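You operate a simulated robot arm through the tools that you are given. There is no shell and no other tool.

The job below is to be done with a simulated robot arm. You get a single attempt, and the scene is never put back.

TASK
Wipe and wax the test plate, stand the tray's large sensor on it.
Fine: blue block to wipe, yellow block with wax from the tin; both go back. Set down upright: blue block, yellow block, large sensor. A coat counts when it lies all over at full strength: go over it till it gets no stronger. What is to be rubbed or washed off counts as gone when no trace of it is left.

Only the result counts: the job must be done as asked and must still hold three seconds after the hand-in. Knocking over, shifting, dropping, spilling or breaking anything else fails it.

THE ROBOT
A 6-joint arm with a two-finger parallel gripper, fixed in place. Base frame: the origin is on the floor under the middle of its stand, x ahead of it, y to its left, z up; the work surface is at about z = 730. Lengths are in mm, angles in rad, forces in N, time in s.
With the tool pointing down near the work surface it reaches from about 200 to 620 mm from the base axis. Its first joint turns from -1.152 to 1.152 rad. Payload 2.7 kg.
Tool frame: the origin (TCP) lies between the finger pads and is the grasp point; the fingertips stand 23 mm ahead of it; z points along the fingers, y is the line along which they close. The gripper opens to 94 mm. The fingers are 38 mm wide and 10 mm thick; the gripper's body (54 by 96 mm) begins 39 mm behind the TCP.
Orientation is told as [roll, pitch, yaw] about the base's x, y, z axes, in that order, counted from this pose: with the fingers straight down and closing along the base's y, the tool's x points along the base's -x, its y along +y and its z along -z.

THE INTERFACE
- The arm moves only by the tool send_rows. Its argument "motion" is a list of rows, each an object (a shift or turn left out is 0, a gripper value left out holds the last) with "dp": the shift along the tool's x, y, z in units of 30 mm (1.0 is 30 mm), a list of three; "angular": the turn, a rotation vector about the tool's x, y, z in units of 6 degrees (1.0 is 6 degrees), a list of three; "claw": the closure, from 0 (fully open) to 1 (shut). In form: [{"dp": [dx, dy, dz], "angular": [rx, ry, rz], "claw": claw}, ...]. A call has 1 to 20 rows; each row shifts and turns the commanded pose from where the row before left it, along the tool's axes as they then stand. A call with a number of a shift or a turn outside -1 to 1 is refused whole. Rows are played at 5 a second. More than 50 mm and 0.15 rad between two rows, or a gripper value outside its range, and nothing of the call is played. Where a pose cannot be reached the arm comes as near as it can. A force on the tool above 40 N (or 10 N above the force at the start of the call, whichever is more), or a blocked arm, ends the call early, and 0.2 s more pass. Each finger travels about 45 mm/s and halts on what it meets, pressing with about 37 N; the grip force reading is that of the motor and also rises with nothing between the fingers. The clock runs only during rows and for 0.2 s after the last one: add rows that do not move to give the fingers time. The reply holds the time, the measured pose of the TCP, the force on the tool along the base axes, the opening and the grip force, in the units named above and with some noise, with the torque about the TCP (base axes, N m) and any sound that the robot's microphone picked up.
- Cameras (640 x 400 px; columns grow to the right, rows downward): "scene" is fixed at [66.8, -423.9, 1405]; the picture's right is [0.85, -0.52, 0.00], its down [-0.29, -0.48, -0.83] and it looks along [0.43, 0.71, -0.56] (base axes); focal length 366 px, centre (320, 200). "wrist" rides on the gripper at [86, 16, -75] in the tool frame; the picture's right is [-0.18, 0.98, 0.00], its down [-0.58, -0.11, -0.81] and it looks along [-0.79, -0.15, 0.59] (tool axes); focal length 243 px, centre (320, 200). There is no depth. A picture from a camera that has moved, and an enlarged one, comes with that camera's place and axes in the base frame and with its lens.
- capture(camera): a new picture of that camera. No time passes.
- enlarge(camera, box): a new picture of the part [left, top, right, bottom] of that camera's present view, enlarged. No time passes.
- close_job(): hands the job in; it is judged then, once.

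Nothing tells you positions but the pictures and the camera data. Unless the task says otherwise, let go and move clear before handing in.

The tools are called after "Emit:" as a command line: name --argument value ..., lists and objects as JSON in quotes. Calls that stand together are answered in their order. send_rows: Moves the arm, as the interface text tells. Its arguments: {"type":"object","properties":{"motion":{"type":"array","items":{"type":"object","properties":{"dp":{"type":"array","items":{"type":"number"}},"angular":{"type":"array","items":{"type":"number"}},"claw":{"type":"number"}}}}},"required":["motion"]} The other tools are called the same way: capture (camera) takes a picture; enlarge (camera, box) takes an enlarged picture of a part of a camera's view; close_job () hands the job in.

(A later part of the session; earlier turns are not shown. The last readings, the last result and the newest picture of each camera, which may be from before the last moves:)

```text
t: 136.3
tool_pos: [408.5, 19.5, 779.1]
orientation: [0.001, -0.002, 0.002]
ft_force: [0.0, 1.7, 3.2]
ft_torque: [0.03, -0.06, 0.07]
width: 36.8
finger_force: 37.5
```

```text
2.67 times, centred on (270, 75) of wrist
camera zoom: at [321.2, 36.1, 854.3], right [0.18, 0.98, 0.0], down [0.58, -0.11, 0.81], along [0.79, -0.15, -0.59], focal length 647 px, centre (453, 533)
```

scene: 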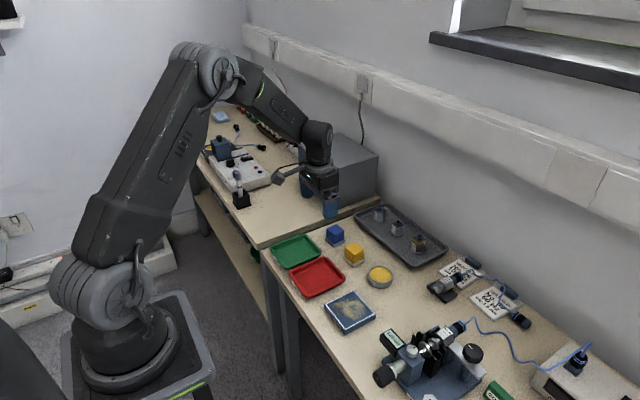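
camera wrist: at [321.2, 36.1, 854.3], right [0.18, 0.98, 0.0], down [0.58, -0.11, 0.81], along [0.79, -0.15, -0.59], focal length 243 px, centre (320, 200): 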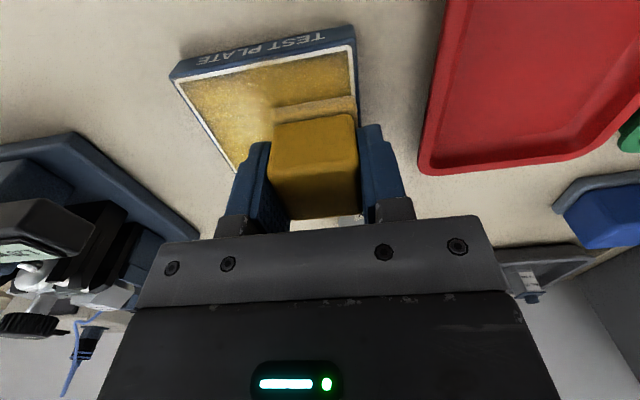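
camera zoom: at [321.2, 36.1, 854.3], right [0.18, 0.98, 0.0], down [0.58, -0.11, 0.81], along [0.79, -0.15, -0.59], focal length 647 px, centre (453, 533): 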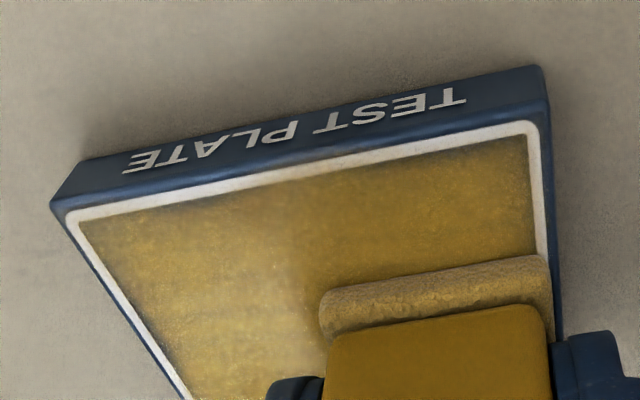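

Nothing was disturbed: the red tray and the plate are exactly where they were. From now on I'll run calls one at a time. Lifting to inspect the coat.

Emit:
send_rows --motion '[{"dp": [0, 0, -0.3]}, {"dp": [0, 0, -0.8]}, {"dp": [0, 0, -0.8]}, {"dp": [-0.7, 0.2, 0]}, {"dp": [-0.7, 0.2, 0]}, {"dp": [-0.7, 0.2, 0]}, {"dp": [-0.7, 0.2, 0]}, {"dp": [-0.7, 0, 0]}, {"dp": [0, 0, 0]}]'

Emit:
enlarge --camera "scene" --box '[330, 285, 385, 335]'

Emit:
enlarge --camera "scene" --box '[336, 288, 364, 308]'

Emit:
enlarge --camera "scene" --box '[358, 300, 390, 324]'

Emit:
enlarge --camera "scene" --box '[334, 304, 364, 332]'

```text
t: 138.3
tool_pos: [513.3, 42.9, 838.1]
orientation: [0.001, 0.001, 0.001]
ft_force: [-0.6, -0.6, 0.5]
ft_torque: [-0.03, 0.0, 0.0]
width: 37.0
finger_force: 36.9
```

```text
8.00 times, centred on (358, 310) of scene
camera zoom: at [66.9, -423.9, 1405.0], right [0.85, -0.52, 0.0], down [-0.29, -0.48, -0.83], along [0.43, 0.71, -0.56], focal length 2927 px, centre (20, -680)
```

zoom: 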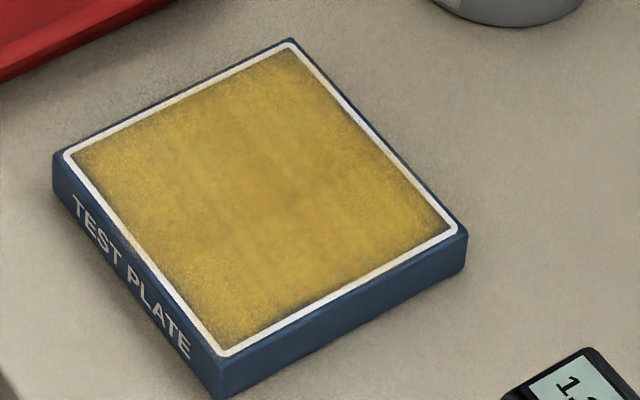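

```text
16.00 times, centred on (350, 298) of scene
camera zoom: at [66.9, -423.9, 1405.0], right [0.85, -0.52, 0.0], down [-0.29, -0.48, -0.83], along [0.43, 0.71, -0.56], focal length 5854 px, centre (-160, -1368)
```

zoom: 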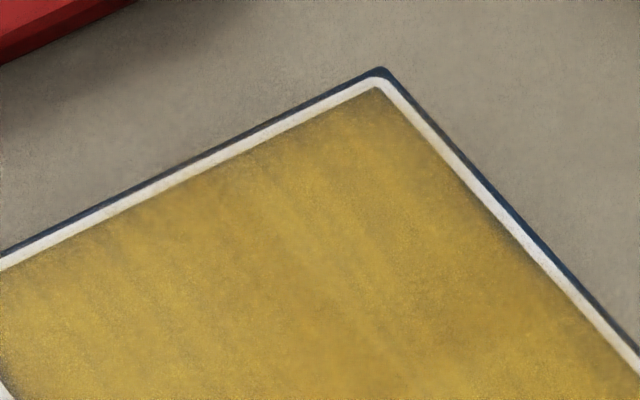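

```text
16.00 times, centred on (374, 312) of scene
camera zoom: at [66.9, -423.9, 1405.0], right [0.85, -0.52, 0.0], down [-0.29, -0.48, -0.83], along [0.43, 0.71, -0.56], focal length 5854 px, centre (-544, -1592)
```

zoom: 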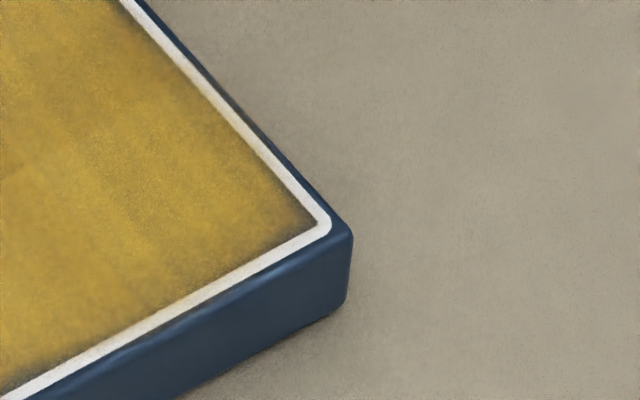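

```text
14.29 times, centred on (349, 318) of scene
camera zoom: at [66.9, -423.9, 1405.0], right [0.85, -0.52, 0.0], down [-0.29, -0.48, -0.83], along [0.43, 0.71, -0.56], focal length 5226 px, centre (-94, -1486)
```

zoom: 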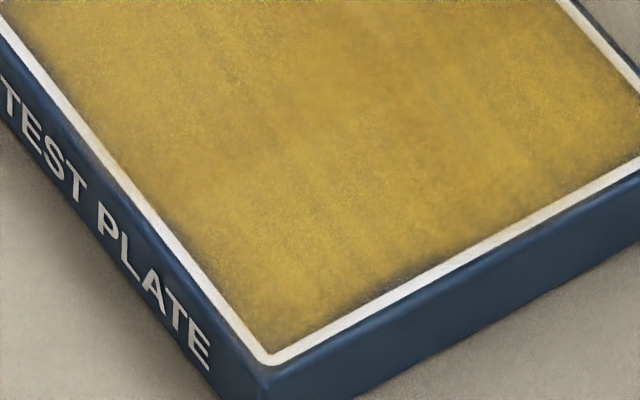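

The coat looks identical before and after the third round, so it appears saturated. I'll get one more view from the wrist camera, as I did after wiping, to check the edges.

Emit:
send_rows --motion '[{"dp": [0.8, 0.5, -0.15]}, {"dp": [0.8, 0.5, -0.15]}, {"dp": [0.8, 0.5, -0.15]}, {"dp": [0.8, 0.5, -0.15]}, {"dp": [0.8, 0.5, 0]}, {"dp": [0, 0, 0]}]'

Emit:
enlarge --camera "wrist" --box '[90, 30, 270, 165]'

Emit:
enlarge --camera "wrist" --box '[230, 80, 410, 230]'

```text
t: 139.7
tool_pos: [393.8, 121.2, 853.6]
orientation: [0.0, 0.001, -0.001]
ft_force: [-0.4, -0.8, -0.4]
ft_torque: [0.01, 0.01, -0.04]
width: 37.1
finger_force: 36.8
```

```text
2.96 times, centred on (180, 98) of wrist
camera zoom: at [305.8, 138.3, 929.9], right [0.18, 0.98, 0.0], down [0.58, -0.11, 0.81], along [0.79, -0.15, -0.59], focal length 719 px, centre (735, 504)
```

zoom: 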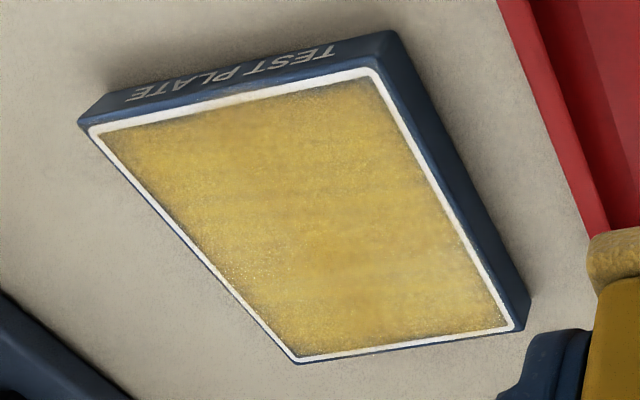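

```text
2.67 times, centred on (320, 155) of wrist
camera zoom: at [305.8, 138.3, 929.9], right [0.18, 0.98, 0.0], down [0.58, -0.11, 0.81], along [0.79, -0.15, -0.59], focal length 647 px, centre (320, 320)
```

zoom: 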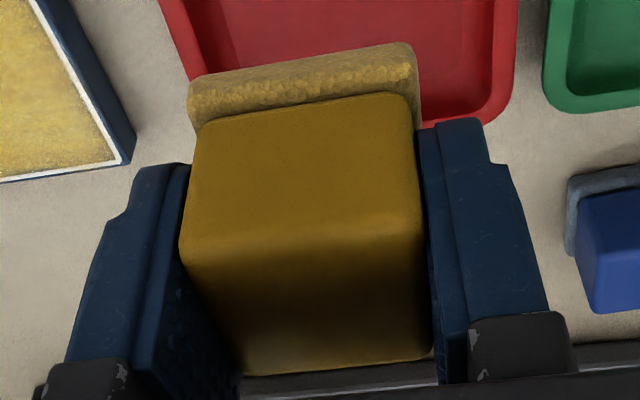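

The coat is even all over and the pad still carries wax, confirming saturation. Now I'll return the yellow block to its home at (516, 136) with the 4° yaw.

Emit:
send_rows --motion '[{"dp": [-0.829, 0.091, 0]}, {"dp": [-0.829, 0.091, 0]}, {"dp": [-0.829, 0.091, 0]}, {"dp": [-0.829, 0.091, 0]}, {"dp": [-0.829, 0.091, 0]}, {"angular": [0, 0, -0.667]}, {"dp": [0, 0, 0.9]}, {"dp": [0, 0, 0.9]}, {"dp": [0, 0, 0.5]}, {"dp": [0, 0, 0]}]'

Emit:
capture --camera "wrist"

Emit:
enlarge --camera "scene" --box '[318, 215, 378, 275]'

```text
t: 141.9
tool_pos: [518.1, 132.1, 784.0]
orientation: [0.001, -0.001, 0.072]
ft_force: [-0.1, 0.9, 0.3]
ft_torque: [0.04, 0.03, -0.02]
width: 37.1
finger_force: 36.7
```

```text
taken
camera wrist: at [429.4, 142.8, 858.5], right [0.11, 0.99, 0.0], down [0.59, -0.07, 0.81], along [0.8, -0.09, -0.59], focal length 243 px, centre (320, 200)
```

wrist: 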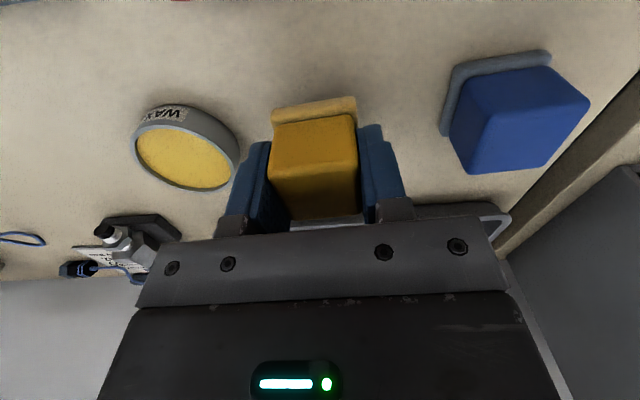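

```text
6.67 times, centred on (348, 245) of scene
camera zoom: at [66.8, -423.9, 1405.0], right [0.85, -0.52, 0.0], down [-0.29, -0.48, -0.83], along [0.43, 0.71, -0.56], focal length 2439 px, centre (133, -100)
```

zoom: 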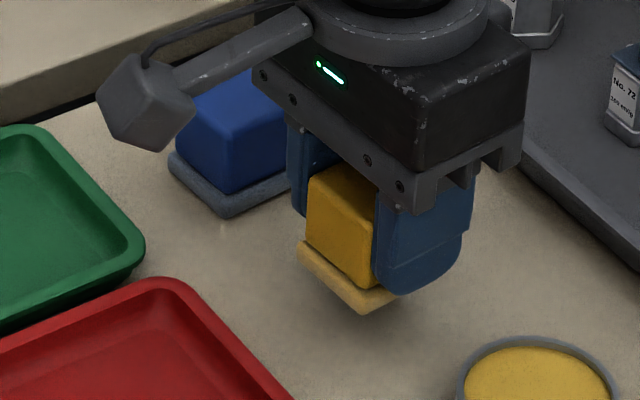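

I'm 3 mm low in y; correcting and descending toward the table.

Emit:
send_rows --motion '[{"dp": [0.007, 0.1, 0.25]}, {"dp": [0, 0, 0.25]}, {"dp": [0, 0, 0.05]}, {"dp": [0, 0, 0]}]'

Emit:
capture --camera "wrist"

```text
t: 142.9
tool_pos: [517.0, 135.3, 768.3]
orientation: [-0.001, 0.0, 0.071]
ft_force: [-0.2, -0.3, 0.2]
ft_torque: [-0.01, -0.01, 0.0]
width: 37.2
finger_force: 37.4
```

```text
taken
camera wrist: at [429.7, 146.9, 842.8], right [0.11, 0.99, 0.0], down [0.59, -0.07, 0.81], along [0.8, -0.09, -0.59], focal length 243 px, centre (320, 200)
```

wrist: 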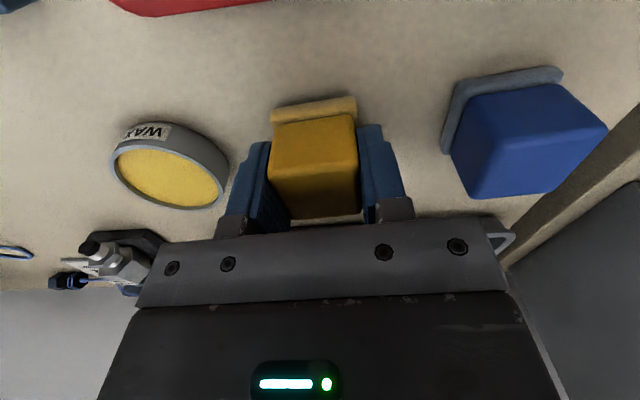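

Emit:
send_rows --motion '[{"dp": [0.01, -0.03, 0.05]}, {"dp": [0, 0, 0.03]}, {"dp": [0, 0, 0]}]'

Emit:
send_rows --motion '[{"dp": [0, 0, 0.02]}, {"dp": [0, 0, 0]}]'

Emit:
send_rows --motion '[{"dp": [0, 0, 0.015]}, {"dp": [0, 0, 0]}]'

```text
t: 143.7
tool_pos: [517.7, 133.8, 765.3]
orientation: [0.0, 0.001, 0.072]
ft_force: [0.0, 0.3, -0.6]
ft_torque: [0.0, 0.0, 0.03]
width: 36.8
finger_force: 37.4
```

```text
t: 144.3
tool_pos: [519.3, 134.6, 765.4]
orientation: [0.001, 0.001, 0.072]
ft_force: [1.0, -0.5, 0.0]
ft_torque: [0.03, -0.01, 0.01]
width: 37.1
finger_force: 37.1
```

```text
t: 144.9
tool_pos: [517.7, 135.3, 763.7]
orientation: [0.0, 0.002, 0.072]
ft_force: [-0.6, 0.4, -0.7]
ft_torque: [0.03, 0.01, 0.0]
width: 37.1
finger_force: 36.3
```

Emit:
send_rows --motion '[{"dp": [0, 0, 0.015]}, {"dp": [0, 0, 0]}]'

Emit:
send_rows --motion '[{"dp": [0, 0, 0.012]}, {"dp": [0, 0, 0]}]'

Emit:
capture --camera "wrist"

```text
t: 145.5
tool_pos: [517.7, 135.2, 764.2]
orientation: [0.0, 0.003, 0.072]
ft_force: [-0.2, -0.5, -0.3]
ft_torque: [0.0, 0.01, -0.04]
width: 37.1
finger_force: 36.7
```

```text
t: 146.1
tool_pos: [518.3, 134.6, 763.3]
orientation: [0.0, 0.0, 0.071]
ft_force: [0.3, -0.4, 0.5]
ft_torque: [-0.04, -0.01, 0.0]
width: 37.0
finger_force: 37.7
```

```text
taken
camera wrist: at [430.2, 145.6, 838.8], right [0.11, 0.99, 0.0], down [0.59, -0.07, 0.81], along [0.8, -0.09, -0.59], focal length 243 px, centre (320, 200)
```

wrist: 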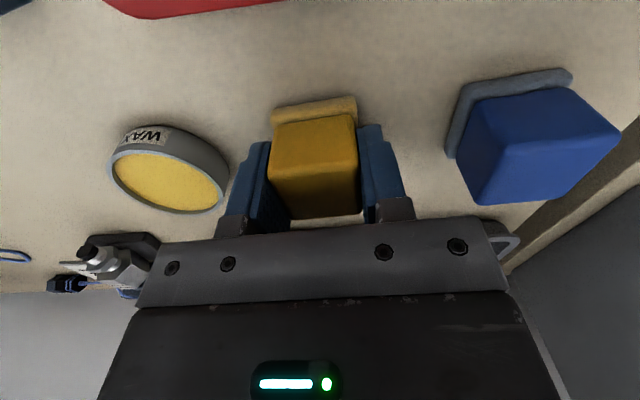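

TCP is at (517.1, 135.7, 763.8), right over home; a few more fine steps to touch down.

Emit:
send_rows --motion '[{"dp": [0, 0, 0.015]}, {"dp": [0, 0, 0]}]'

Emit:
send_rows --motion '[{"dp": [0, 0, 0.015]}, {"dp": [0, 0, 0]}]'

```text
t: 146.7
tool_pos: [517.5, 135.2, 764.0]
orientation: [0.001, 0.001, 0.071]
ft_force: [0.7, 0.2, -0.6]
ft_torque: [0.0, -0.02, 0.02]
width: 37.3
finger_force: 36.5
```

```text
t: 147.3
tool_pos: [518.4, 134.7, 761.5]
orientation: [0.001, -0.001, 0.071]
ft_force: [0.0, -0.8, 0.0]
ft_torque: [-0.03, 0.05, 0.0]
width: 36.8
finger_force: 36.8
```

Emit:
send_rows --motion '[{"dp": [0, 0, 0.015]}, {"dp": [0, 0, 0]}]'

Emit:
send_rows --motion '[{"dp": [0, 0, 0.01]}, {"dp": [0, 0, 0]}]'

Emit:
enlarge --camera "scene" --box '[318, 215, 378, 275]'

```text
t: 147.9
tool_pos: [518.7, 134.5, 762.9]
orientation: [0.0, 0.0, 0.072]
ft_force: [-0.9, 0.2, 3.2]
ft_torque: [0.02, -0.05, 0.0]
width: 37.0
finger_force: 37.1
```

```text
t: 148.5
tool_pos: [518.3, 135.3, 762.2]
orientation: [0.0, -0.002, 0.071]
ft_force: [0.5, 0.1, 6.1]
ft_torque: [-0.01, 0.01, 0.0]
width: 37.1
finger_force: 37.4
```

```text
6.67 times, centred on (348, 245) of scene
camera zoom: at [66.8, -423.9, 1405.0], right [0.85, -0.52, 0.0], down [-0.29, -0.48, -0.83], along [0.43, 0.71, -0.56], focal length 2439 px, centre (133, -100)
```

zoom: 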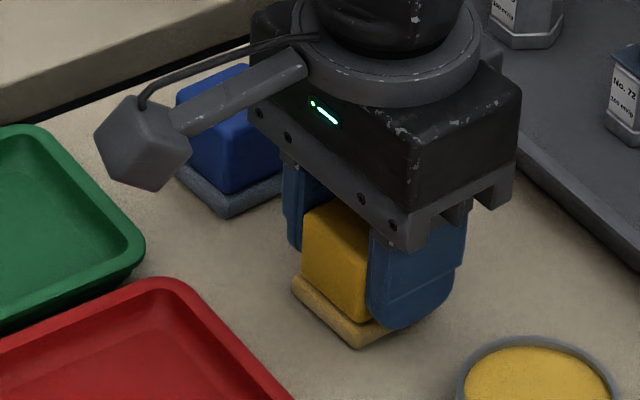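

The pad corner is at its original pixel position with ~6 N contact. I'll ease off and open very slowly this time.

Emit:
send_rows --motion '[{"dp": [0, 0, -0.006]}, {"claw": 0.6}, {"claw": 0.59}, {"claw": 0.58}, {"claw": 0.57}, {"claw": 0.56}]'

Emit:
capture --camera "wrist"

```text
t: 149.9
tool_pos: [518.2, 136.0, 763.6]
orientation: [0.0, -0.001, 0.072]
ft_force: [-0.5, 0.4, 9.1]
ft_torque: [0.04, -0.02, 0.02]
width: 39.3
finger_force: 0.1
```

```text
taken
camera wrist: at [430.0, 145.9, 837.5], right [0.11, 0.99, 0.0], down [0.59, -0.07, 0.81], along [0.8, -0.09, -0.59], focal length 243 px, centre (320, 200)
```

wrist: 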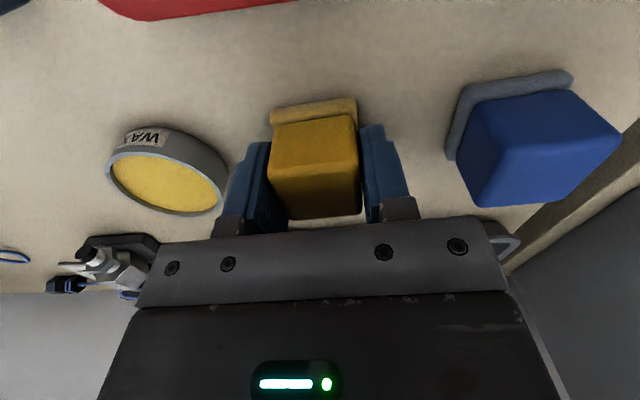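

The fingertips are resting on the pad's ledge (9 N), which explains the earlier drag. I'll raise 2 mm first, then open.

Emit:
send_rows --motion '[{"dp": [0, 0, -0.04]}, {"dp": [0, 0, -0.03]}, {"dp": [0, 0, 0]}]'

Emit:
capture --camera "wrist"

```text
t: 150.7
tool_pos: [518.0, 133.6, 764.3]
orientation: [0.001, 0.002, 0.072]
ft_force: [-0.5, -0.7, -0.1]
ft_torque: [-0.01, 0.0, 0.02]
width: 41.5
finger_force: 0.2
```

```text
taken
camera wrist: at [429.9, 145.4, 839.3], right [0.11, 0.99, 0.0], down [0.59, -0.07, 0.81], along [0.8, -0.09, -0.59], focal length 243 px, centre (320, 200)
```

wrist: 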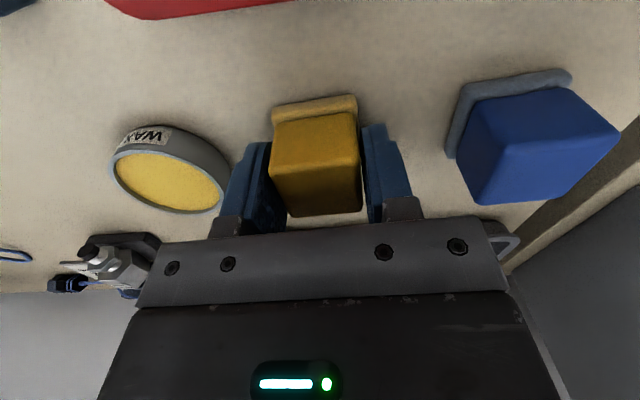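

Free of contact now (width 41.5, force ~0). Opening gradually and checking.

Emit:
send_rows --motion '[{"claw": 0.54}, {"claw": 0.52}, {"claw": 0.48}, {"claw": 0.4}, {"claw": 0.3}, {"claw": 0.3}]'

Emit:
capture --camera "wrist"

```text
t: 152.1
tool_pos: [518.3, 135.1, 766.1]
orientation: [-0.002, -0.001, 0.071]
ft_force: [0.4, 0.3, -0.6]
ft_torque: [0.03, -0.01, 0.05]
width: 65.7
finger_force: 0.1
```

```text
taken
camera wrist: at [430.2, 145.6, 839.7], right [0.11, 0.99, 0.0], down [0.59, -0.07, 0.81], along [0.8, -0.09, -0.59], focal length 243 px, centre (320, 200)
```

wrist: 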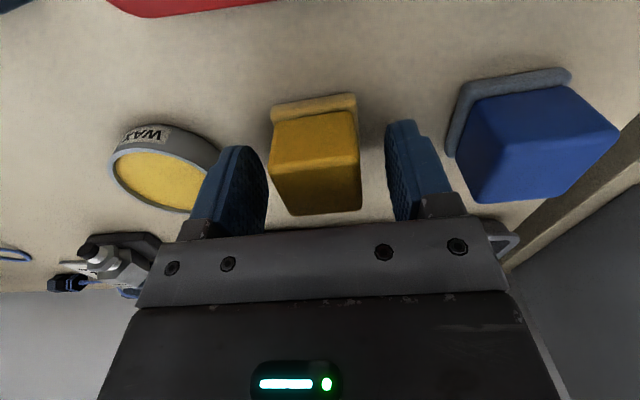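

The yellow block stays put. Lifting clear.

Emit:
send_rows --motion '[{"dp": [0, 0, -0.5]}, {"dp": [0, 0, -0.9]}, {"dp": [0, 0, -0.85]}, {"dp": [0, 0, 0], "claw": 0}, {"dp": [0, 0, 0]}]'

Emit:
enlarge --camera "wrist" --box '[250, 20, 370, 140]'

Emit:
capture --camera "wrist"

Emit:
capture --camera "scene"

```text
t: 153.3
tool_pos: [518.2, 134.5, 832.7]
orientation: [0.0, 0.001, 0.073]
ft_force: [0.3, 0.7, 0.1]
ft_torque: [0.0, -0.01, 0.04]
width: 94.1
finger_force: 0.1
```

```text
3.33 times, centred on (310, 80) of wrist
camera zoom: at [429.4, 146.0, 907.4], right [0.11, 0.99, 0.0], down [0.59, -0.07, 0.81], along [0.8, -0.09, -0.59], focal length 809 px, centre (353, 600)
```

zoom: 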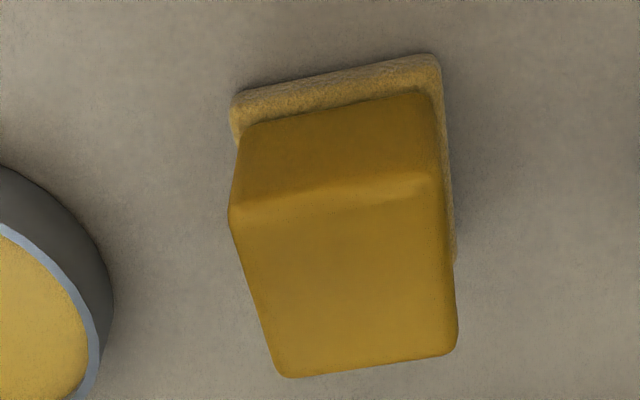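

```text
taken
camera wrist: at [429.4, 146.0, 907.4], right [0.11, 0.99, 0.0], down [0.59, -0.07, 0.81], along [0.8, -0.09, -0.59], focal length 243 px, centre (320, 200)
```

wrist: 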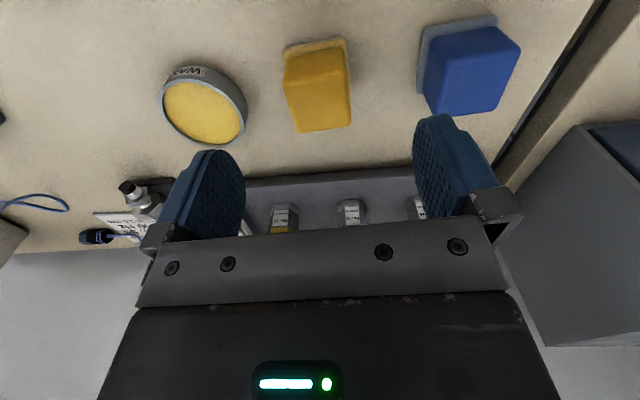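

```text
taken
```

scene: 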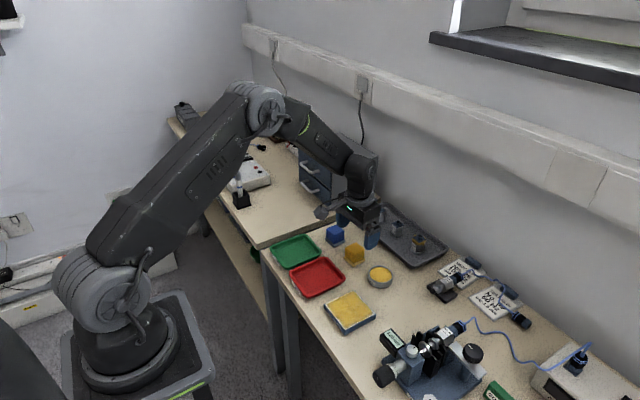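

The yellow block is back within ~1 mm of its original place. Next is the large sensor; I'll move up for a closer look at it and the tray.

Emit:
send_rows --motion '[{"dp": [0, 0, -0.5], "angular": [0, 0, 0.667]}, {"dp": [-0.4, -0.7, -0.3]}, {"dp": [-0.4, -0.7, -0.3]}, {"dp": [-0.4, -0.7, 0]}, {"dp": [0, 0, 0]}]'

Emit:
capture --camera "wrist"

```text
t: 154.5
tool_pos: [555.2, 69.9, 865.5]
orientation: [0.001, 0.002, 0.002]
ft_force: [0.5, -0.7, 0.8]
ft_torque: [-0.02, 0.0, -0.01]
width: 94.0
finger_force: 0.0
```

```text
taken
camera wrist: at [467.7, 87.9, 939.7], right [0.18, 0.98, 0.0], down [0.58, -0.11, 0.81], along [0.79, -0.15, -0.59], focal length 243 px, centre (320, 200)
```

wrist: 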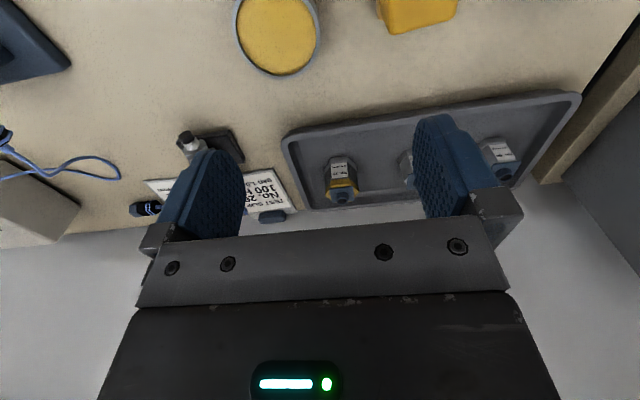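

Emit:
enlarge --camera "wrist" --box '[275, 110, 415, 220]'

Emit:
enlarge --camera "wrist" --box '[310, 140, 380, 210]'

Emit:
enlarge --camera "scene" --box '[400, 225, 440, 262]'

```text
3.64 times, centred on (345, 165) of wrist
camera zoom: at [467.7, 87.9, 939.7], right [0.18, 0.98, 0.0], down [0.58, -0.11, 0.81], along [0.79, -0.15, -0.59], focal length 882 px, centre (229, 327)
```

zoom: 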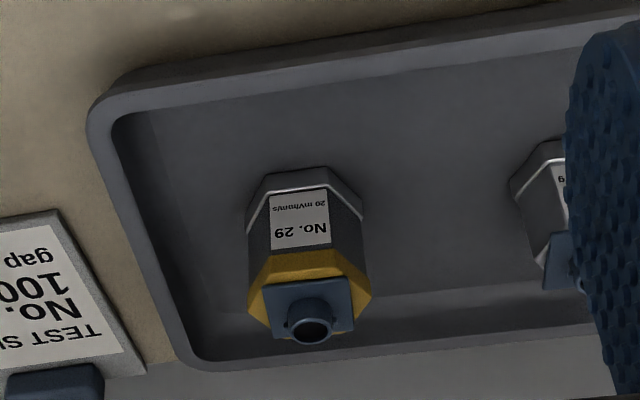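

```text
5.71 times, centred on (345, 175) of wrist
camera zoom: at [467.7, 87.9, 939.7], right [0.18, 0.98, 0.0], down [0.58, -0.11, 0.81], along [0.79, -0.15, -0.59], focal length 1386 px, centre (177, 343)
```

zoom: 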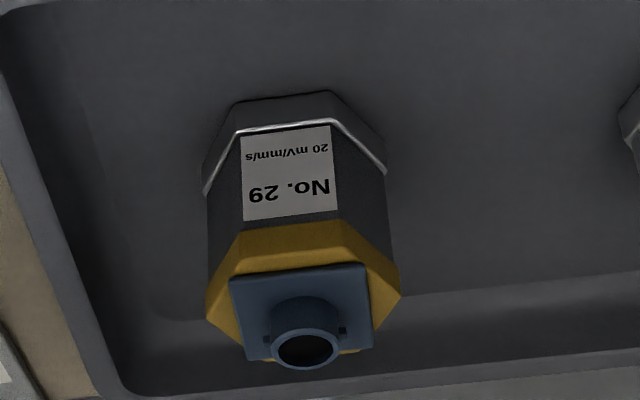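

```text
10.81 times, centred on (420, 244) of scene
camera zoom: at [66.8, -423.9, 1405.0], right [0.85, -0.52, 0.0], down [-0.29, -0.48, -0.83], along [0.43, 0.71, -0.56], focal length 3955 px, centre (-761, -270)
```

zoom: 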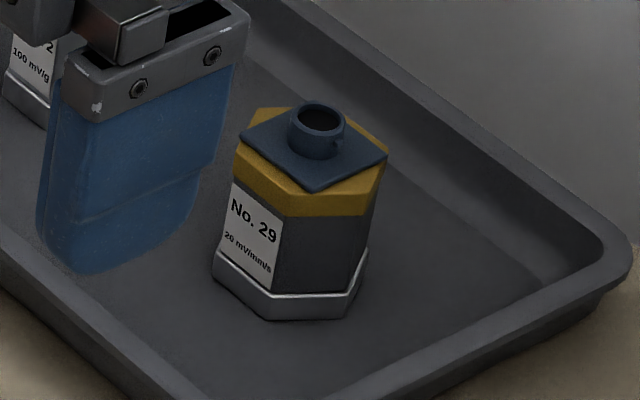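

Clear view: sensor No. 29 is at about (684, 72), hexagonal with a face toward -x, in a tray at y≥35. It's beyond vertical reach, so I'll narrow the fingers and tilt the tool forward 36° here, well above everything.

Emit:
send_rows --motion '[{"claw": 0.4}, {"angular": [0, -1, 0]}, {"angular": [0, -1, 0]}, {"angular": [0, -1, 0]}, {"angular": [0, -1, 0]}, {"angular": [0, -1, 0]}, {"angular": [0, -1, 0]}, {"dp": [0, 0, 0]}]'

Emit:
capture --camera "wrist"

Emit:
capture --camera "scene"

```text
t: 156.3
tool_pos: [573.5, 65.7, 877.2]
orientation: [-0.031, -0.558, -0.003]
ft_force: [0.0, -0.5, -0.5]
ft_torque: [-0.02, -0.02, -0.01]
width: 56.4
finger_force: 0.1
out of reach, approached as far as the arm can: row 6, 7
```

```text
taken
camera wrist: at [460.3, 84.8, 894.7], right [0.18, 0.98, 0.07], down [0.06, -0.08, 0.99], along [0.98, -0.17, -0.08], focal length 243 px, centre (320, 200)
```

wrist: 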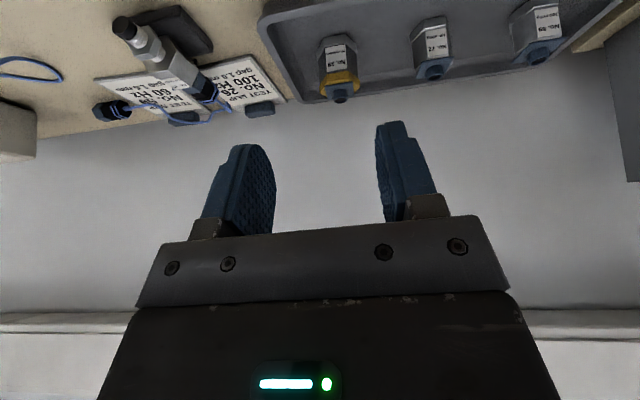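

```text
taken
```

scene: 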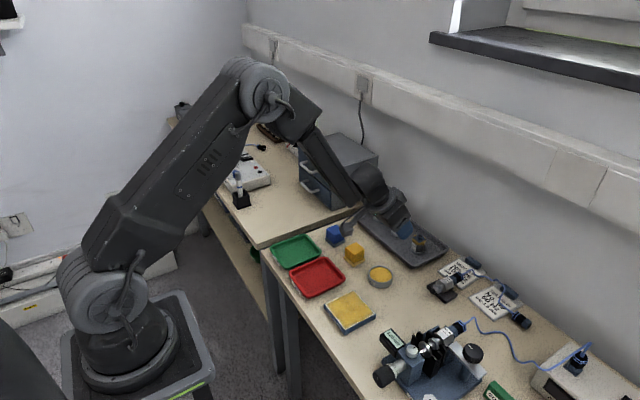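

The 36° tilt isn't reachable at this spot, so I'll back off to 24° here and move outward before tilting more.

Emit:
send_rows --motion '[{"angular": [0, 1, 0]}, {"angular": [0, 1, 0]}, {"dp": [0, 0, 0]}]'

```text
t: 157.1
tool_pos: [578.0, 58.0, 881.1]
orientation: [-0.054, -0.419, -0.012]
ft_force: [0.4, 0.1, 0.2]
ft_torque: [0.0, 0.0, -0.01]
width: 56.3
finger_force: 0.0
out of reach, approached as far as the arm can: row 1
```

Emit:
send_rows --motion '[{"dp": [0, 0, 0]}, {"dp": [0, 0, 0]}, {"dp": [0, 0, 0]}]'

Emit:
capture --camera "wrist"

```text
t: 157.9
tool_pos: [579.1, 59.3, 880.4]
orientation: [-0.055, -0.42, -0.015]
ft_force: [-0.2, -0.6, 0.2]
ft_torque: [0.01, 0.0, 0.0]
width: 56.2
finger_force: 0.1
```

```text
taken
camera wrist: at [469.5, 81.2, 912.7], right [0.2, 0.98, 0.03], down [0.2, -0.07, 0.98], along [0.96, -0.19, -0.21], focal length 243 px, centre (320, 200)
```

wrist: 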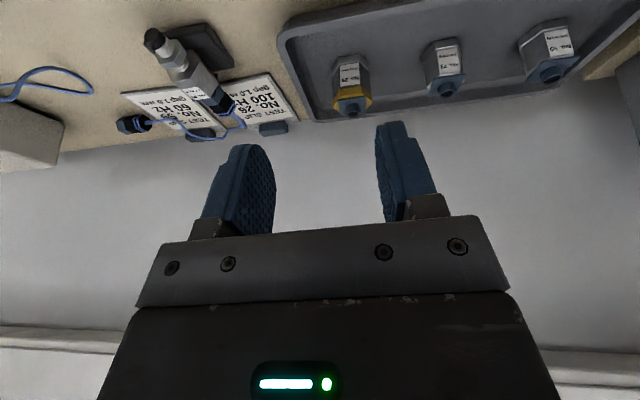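

The out-of-reach rows left a small roll error and drift. I'll correct the roll, extend outward toward (640, 72, 855) and set the tilt to ~28°.

Emit:
send_rows --motion '[{"angular": [-0.538, 0, 0.083]}, {"dp": [-0.757, 0.225, 0.8]}, {"dp": [-0.757, 0.225, 0.8]}, {"angular": [0, -0.6, 0]}, {"dp": [0, 0, 0]}, {"dp": [0, 0, 0]}]'

Emit:
capture --camera "wrist"

```text
t: 159.3
tool_pos: [640.6, 71.1, 856.7]
orientation: [0.007, -0.482, -0.022]
ft_force: [-0.2, 0.1, -0.8]
ft_torque: [-0.02, 0.03, 0.0]
width: 56.5
finger_force: 0.1
```

```text
taken
camera wrist: at [529.3, 90.3, 882.6], right [0.18, 0.98, 0.09], down [0.14, -0.12, 0.98], along [0.97, -0.17, -0.16], focal length 243 px, centre (320, 200)
```

wrist: 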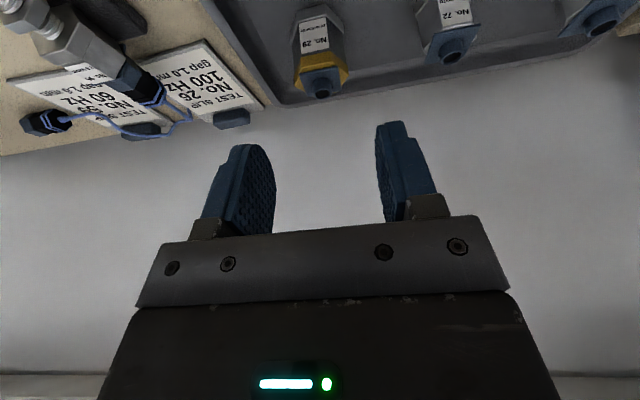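

Reached with 27.6° tilt. I'll measure the sensor position from this closer view.

Emit:
enlarge --camera "wrist" --box '[255, 0, 395, 110]'

```text
3.64 times, centred on (325, 55) of wrist
camera zoom: at [529.3, 90.3, 882.6], right [0.18, 0.98, 0.09], down [0.14, -0.12, 0.98], along [0.97, -0.17, -0.16], focal length 882 px, centre (302, 727)
```

zoom: 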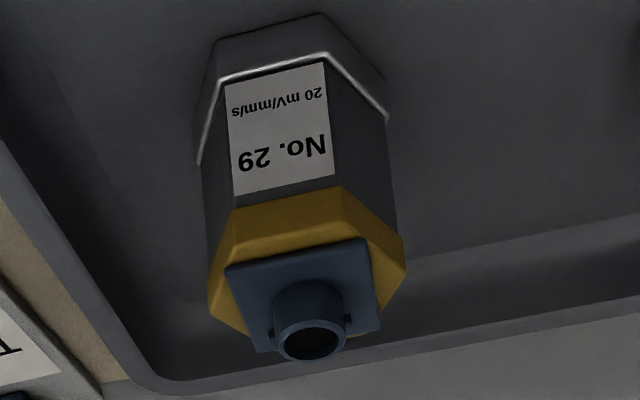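

Sensor No. 29's centre is at about (683, 72), with its yellow band at z≈767–774. I'll fix the small yaw error and move to a point above it.

Emit:
send_rows --motion '[{"angular": [-0.097, 0, -0.186]}, {"dp": [-0.163, 0.003, 0.712]}, {"dp": [-0.163, 0.003, 0.712]}, {"dp": [-0.163, 0.003, 0.712]}, {"dp": [0, 0, 0]}, {"dp": [0, 0, 0]}]'

Emit:
capture --camera "wrist"

Emit:
enlarge --camera "scene" --box '[340, 190, 460, 275]'

```text
t: 160.7
tool_pos: [683.6, 72.5, 805.4]
orientation: [0.006, -0.481, -0.001]
ft_force: [-0.2, 0.2, 0.3]
ft_torque: [0.01, 0.0, 0.01]
width: 56.2
finger_force: 0.0
```

```text
taken
camera wrist: at [571.0, 89.6, 832.3], right [0.16, 0.98, 0.09], down [0.14, -0.11, 0.98], along [0.98, -0.15, -0.16], focal length 243 px, centre (320, 200)
```

wrist: 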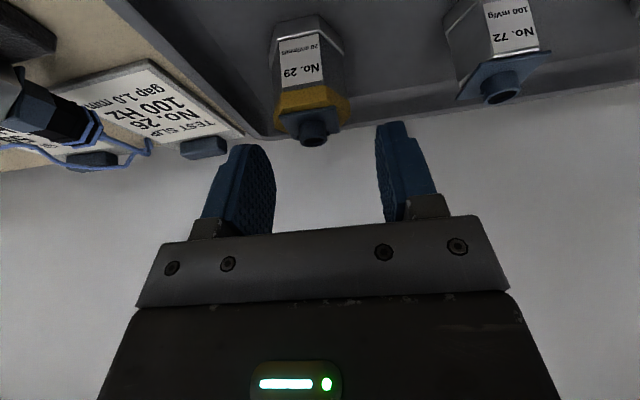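

```text
4.71 times, centred on (400, 232) of scene
camera zoom: at [66.8, -423.9, 1405.0], right [0.85, -0.52, 0.0], down [-0.29, -0.48, -0.83], along [0.43, 0.71, -0.56], focal length 1722 px, centre (-56, 47)
```

zoom: 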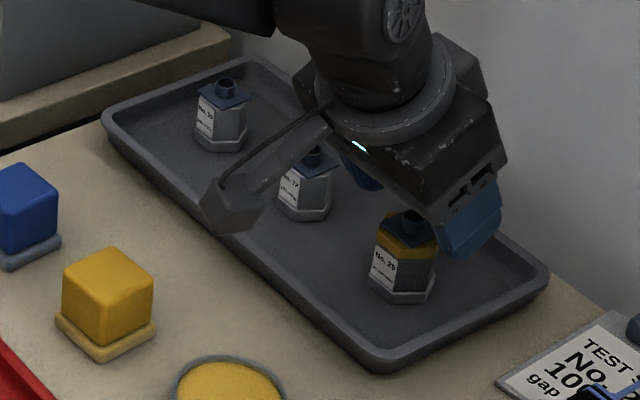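

Aligned above the sensor (TCP ≈ (682, 73, 806)). Descending vertically ~30 mm so the pads straddle the band.

Emit:
send_rows --motion '[{"dp": [0.215, -0.008, 0.447]}, {"dp": [0.215, -0.008, 0.447]}, {"dp": [0, 0, 0]}, {"dp": [0, 0, 0]}]'

Emit:
capture --camera "wrist"

Emit:
enlarge --camera "scene" --box '[390, 215, 450, 265]'

```text
t: 161.7
tool_pos: [683.9, 71.3, 776.2]
orientation: [0.008, -0.483, -0.003]
ft_force: [-0.4, -0.3, -0.8]
ft_torque: [0.02, 0.01, 0.0]
width: 56.5
finger_force: 0.1
```

```text
taken
camera wrist: at [572.2, 88.4, 802.0], right [0.16, 0.98, 0.09], down [0.14, -0.11, 0.98], along [0.98, -0.15, -0.16], focal length 243 px, centre (320, 200)
```

wrist: 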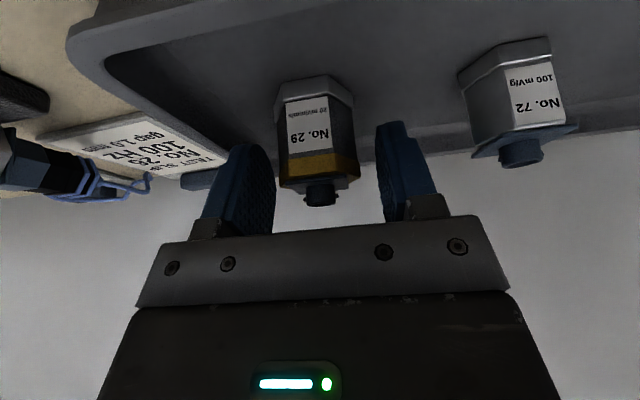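

```text
8.00 times, centred on (420, 240) of scene
camera zoom: at [66.8, -423.9, 1405.0], right [0.85, -0.52, 0.0], down [-0.29, -0.48, -0.83], along [0.43, 0.71, -0.56], focal length 2927 px, centre (-480, -120)
```

zoom: 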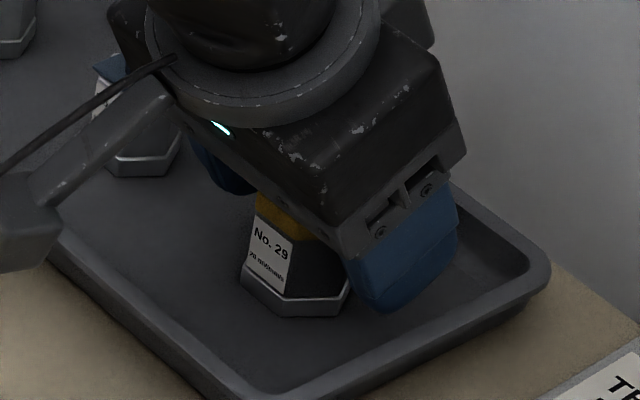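

The sensor is centred between the fingers. Closing slowly on it.

Emit:
send_rows --motion '[{"claw": 0.46}, {"claw": 0.52}, {"claw": 0.56}, {"claw": 0.6}, {"claw": 0.65}, {"claw": 0.7}, {"claw": 0.7}]'

Emit:
capture --camera "wrist"

```text
t: 163.3
tool_pos: [684.2, 71.2, 775.3]
orientation: [0.007, -0.483, -0.002]
ft_force: [-0.8, 0.0, 1.2]
ft_torque: [-0.12, 0.02, 0.0]
width: 38.2
finger_force: 36.7
```

```text
taken
camera wrist: at [572.2, 88.4, 802.2], right [0.16, 0.98, 0.09], down [0.14, -0.11, 0.98], along [0.98, -0.15, -0.16], focal length 243 px, centre (320, 200)
```

wrist: 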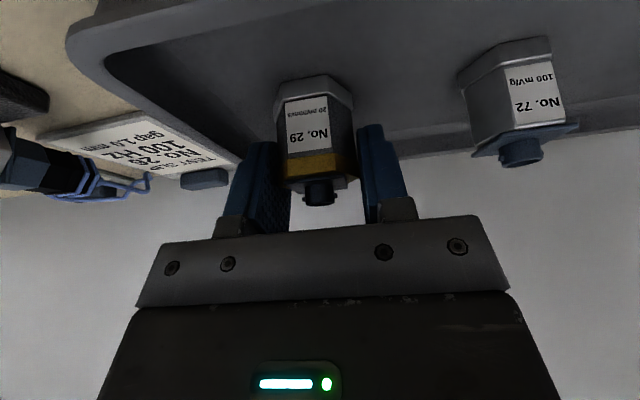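

Gripped across the corners at 38.2 mm with 37 N. I'll check the sensor hasn't twisted, then lift a few millimetres.

Emit:
enlarge --camera "wrist" --box '[220, 60, 420, 220]'

Emit:
send_rows --motion '[{"claw": 1}, {"claw": 1}, {"claw": 1}]'

Emit:
enlarge --camera "wrist" --box '[220, 60, 420, 220]'

```text
2.50 times, centred on (320, 140) of wrist
camera zoom: at [572.2, 88.4, 802.2], right [0.16, 0.98, 0.09], down [0.14, -0.11, 0.98], along [0.98, -0.15, -0.16], focal length 606 px, centre (320, 350)
```

zoom: 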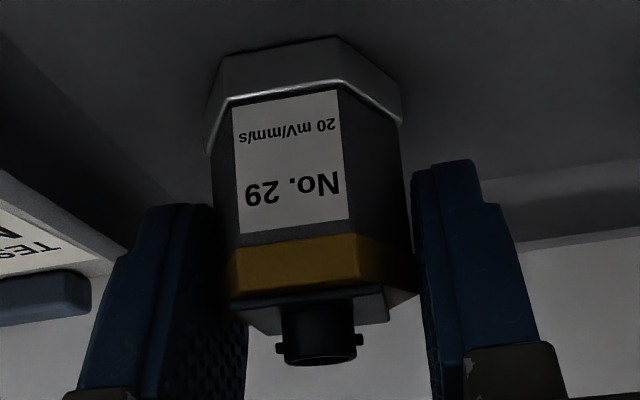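

```text
t: 164.1
tool_pos: [685.1, 72.1, 775.7]
orientation: [0.006, -0.481, -0.002]
ft_force: [0.2, 0.0, 1.6]
ft_torque: [-0.03, 0.01, -0.02]
width: 38.4
finger_force: 36.7
```

```text
2.50 times, centred on (320, 140) of wrist
camera zoom: at [572.3, 88.5, 802.2], right [0.16, 0.98, 0.09], down [0.14, -0.11, 0.98], along [0.98, -0.15, -0.16], focal length 606 px, centre (320, 350)
```

zoom: 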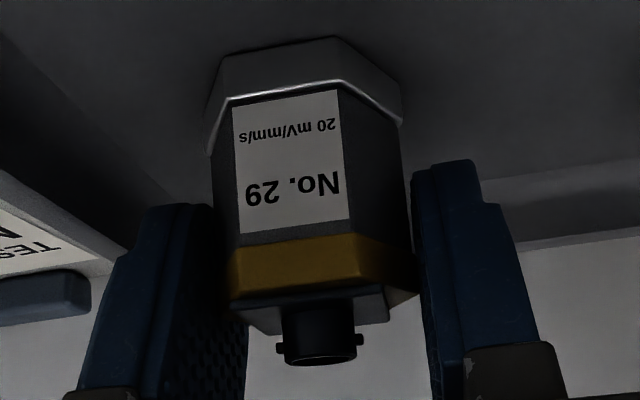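

Held square. Lifting vertically, first a little.

Emit:
send_rows --motion '[{"dp": [-0.093, 0, -0.177]}, {"dp": [-0.093, 0, -0.177]}, {"dp": [0, 0, 0]}, {"dp": [0, 0, 0]}]'

Emit:
enlarge --camera "wrist" --box '[220, 60, 420, 220]'

Emit:
enlarge --camera "scene" --box '[390, 215, 450, 265]'

```text
t: 165.1
tool_pos: [685.3, 71.6, 787.9]
orientation: [0.007, -0.482, -0.002]
ft_force: [0.1, 0.2, -1.1]
ft_torque: [-0.01, -0.04, -0.01]
width: 38.4
finger_force: 37.2
```

```text
2.50 times, centred on (320, 140) of wrist
camera zoom: at [572.2, 88.1, 814.0], right [0.16, 0.98, 0.09], down [0.14, -0.11, 0.98], along [0.98, -0.15, -0.16], focal length 606 px, centre (320, 350)
```

zoom: 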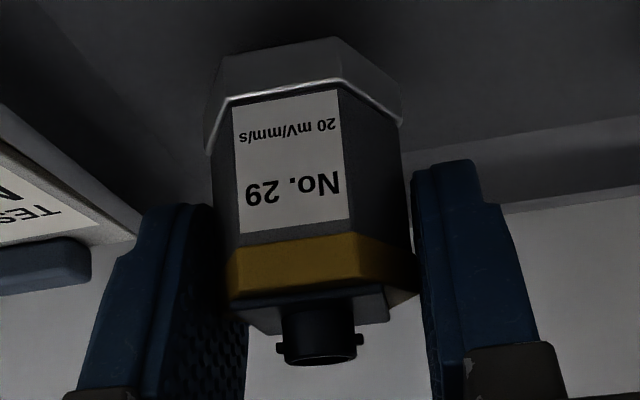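

```text
8.00 times, centred on (420, 240) of scene
camera zoom: at [66.9, -423.9, 1405.0], right [0.85, -0.52, 0.0], down [-0.29, -0.48, -0.83], along [0.43, 0.71, -0.56], focal length 2927 px, centre (-480, -120)
```

zoom: 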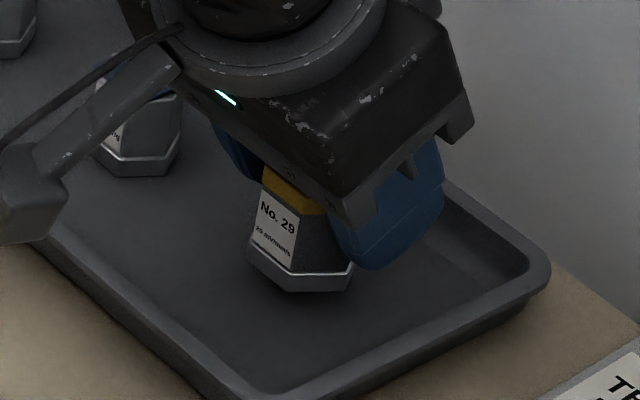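

The sensor hangs upright in the grip. I'll lift it to z≈850 and retract to x≈640.

Emit:
send_rows --motion '[{"dp": [-0.322, 0, -0.616]}, {"dp": [-0.322, 0, -0.616]}, {"dp": [-0.322, 0, -0.616]}, {"dp": [0.635, 0, -0.332]}, {"dp": [0.635, 0, -0.332]}, {"dp": [0, 0, 0]}]'

Emit:
capture --camera "wrist"

Emit:
capture --camera "scene"

```text
t: 166.5
tool_pos: [641.0, 71.1, 849.1]
orientation: [0.007, -0.481, -0.003]
ft_force: [-0.1, -0.5, -1.8]
ft_torque: [-0.01, 0.0, -0.01]
width: 38.3
finger_force: 37.1
```

```text
taken
camera wrist: at [528.4, 88.1, 876.3], right [0.16, 0.98, 0.09], down [0.14, -0.11, 0.98], along [0.98, -0.15, -0.16], focal length 243 px, centre (320, 200)
```

wrist: 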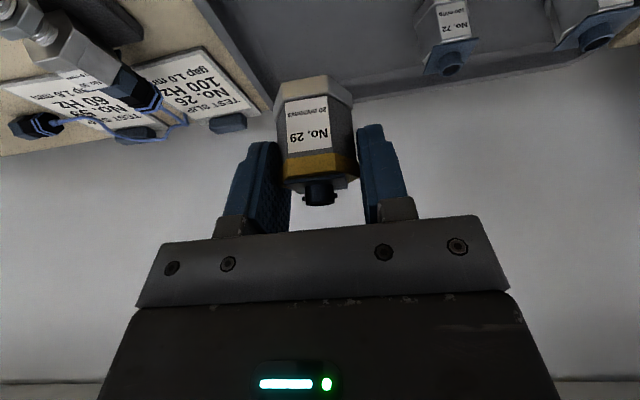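

```text
taken
```

scene: 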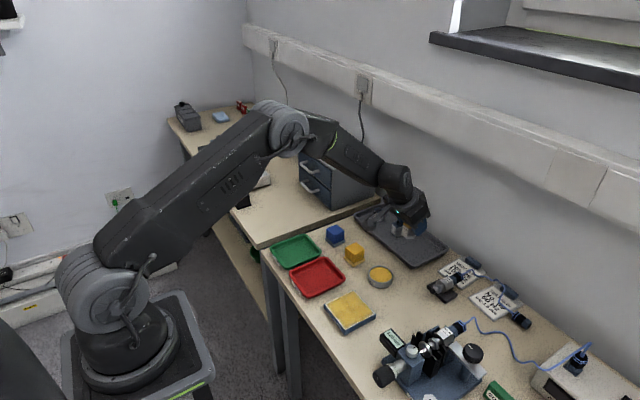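

Carrying fine. Now I'll rotate the tool about the vertical (−30° first), keeping the sensor upright, so the tilt points sideways by the time I reach the plate.

Emit:
send_rows --motion '[{"angular": [0.4635, 0, 0.886]}, {"angular": [0.4635, 0, 0.886]}, {"angular": [0.4635, 0, 0.886]}, {"dp": [0, 0, 0]}]'

```text
t: 167.5
tool_pos: [640.2, 71.1, 850.2]
orientation: [0.005, -0.481, -0.318]
ft_force: [-0.8, -0.7, -0.1]
ft_torque: [0.03, -0.02, -0.01]
width: 38.5
finger_force: 37.0
```

Emit:
send_rows --motion '[{"dp": [0.515, -0.367, -0.27]}, {"dp": [0.515, -0.367, -0.27]}, {"angular": [0.4635, 0, 0.886]}, {"angular": [0.4635, 0, 0.886]}, {"angular": [0.4635, 0, 0.886]}, {"dp": [0, 0, 0]}]'

```text
t: 168.9
tool_pos: [600.8, 61.3, 849.0]
orientation: [0.003, -0.479, -0.631]
ft_force: [-0.3, 0.0, -1.1]
ft_torque: [-0.02, 0.01, 0.02]
width: 38.5
finger_force: 37.2
```

On track. Continuing to retract and rotate.

Emit:
send_rows --motion '[{"dp": [0.54, -0.86, -0.28]}, {"dp": [0.54, -0.86, -0.28]}, {"angular": [0.4635, 0, 0.886]}, {"angular": [0.4635, 0, 0.886]}, {"angular": [0.4635, 0, 0.886]}, {"dp": [0, 0, 0]}]'

```text
t: 170.3
tool_pos: [540.7, 40.5, 850.5]
orientation: [0.003, -0.475, -0.944]
ft_force: [-0.3, -0.5, -0.6]
ft_torque: [0.0, 0.0, -0.04]
width: 38.0
finger_force: 36.9
```

Emit:
send_rows --motion '[{"dp": [0.187, -0.67, -0.098]}, {"dp": [0.187, -0.67, -0.098]}, {"dp": [0.187, -0.67, -0.098]}, {"angular": [0.4635, 0, 0.886]}, {"angular": [0.4635, 0, 0.886]}, {"angular": [0.4635, 0, 0.886]}, {"dp": [0, 0, 0]}]'

Emit:
capture --camera "scene"

```text
t: 171.9
tool_pos: [480.6, 20.2, 851.2]
orientation: [0.0, -0.477, -1.259]
ft_force: [-0.2, -0.3, -1.4]
ft_torque: [-0.01, -0.04, -0.01]
width: 38.6
finger_force: 36.9
```

```text
taken
```

scene: 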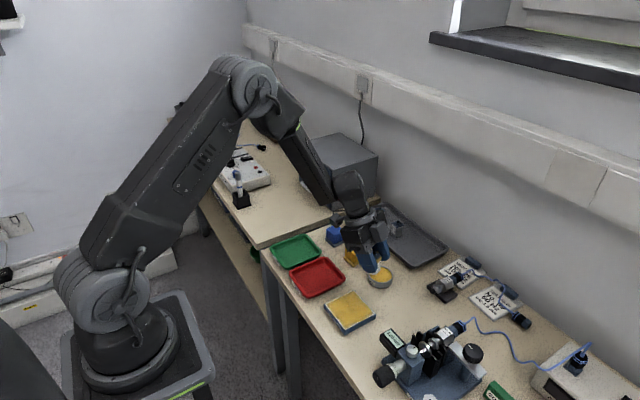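

Now the last −18° of rotation, then moving above the plate centre.

Emit:
send_rows --motion '[{"angular": [0.4635, 0, 0.886]}, {"angular": [0.4635, 0, 0.886]}, {"angular": [0.4635, 0, 0.886]}, {"dp": [-0.189, -0.84, 0.099]}, {"dp": [-0.189, -0.84, 0.099]}, {"dp": [-0.189, -0.84, 0.099]}, {"dp": [0, 0, 0]}]'

Emit:
capture --camera "wrist"

Emit:
enlarge --camera "scene" --box '[290, 190, 450, 340]'

```text
t: 173.5
tool_pos: [404.7, 2.1, 848.3]
orientation: [0.001, -0.475, -1.57]
ft_force: [0.1, -0.6, -1.4]
ft_torque: [0.01, -0.01, 0.02]
width: 38.2
finger_force: 37.3
```

```text
taken
camera wrist: at [420.2, 113.5, 875.6], right [0.98, -0.16, 0.08], down [-0.11, -0.15, 0.98], along [-0.15, -0.98, -0.16], focal length 243 px, centre (320, 200)
```

wrist: 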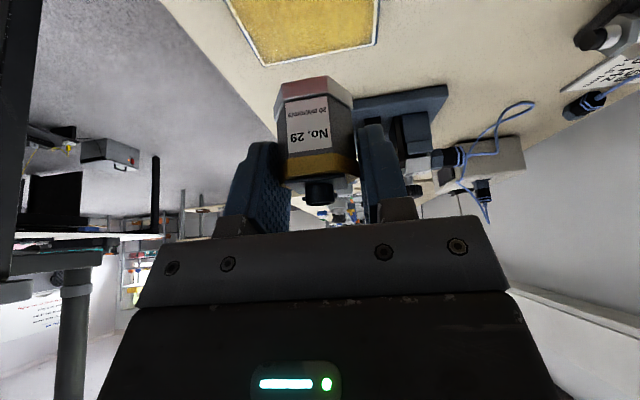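

```text
2.67 times, centred on (370, 265) of scene
camera zoom: at [66.8, -423.9, 1405.0], right [0.85, -0.52, 0.0], down [-0.29, -0.48, -0.83], along [0.43, 0.71, -0.56], focal length 976 px, centre (187, 27)
```

zoom: 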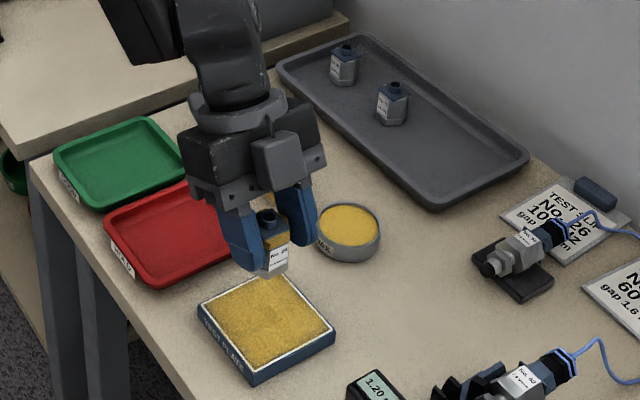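

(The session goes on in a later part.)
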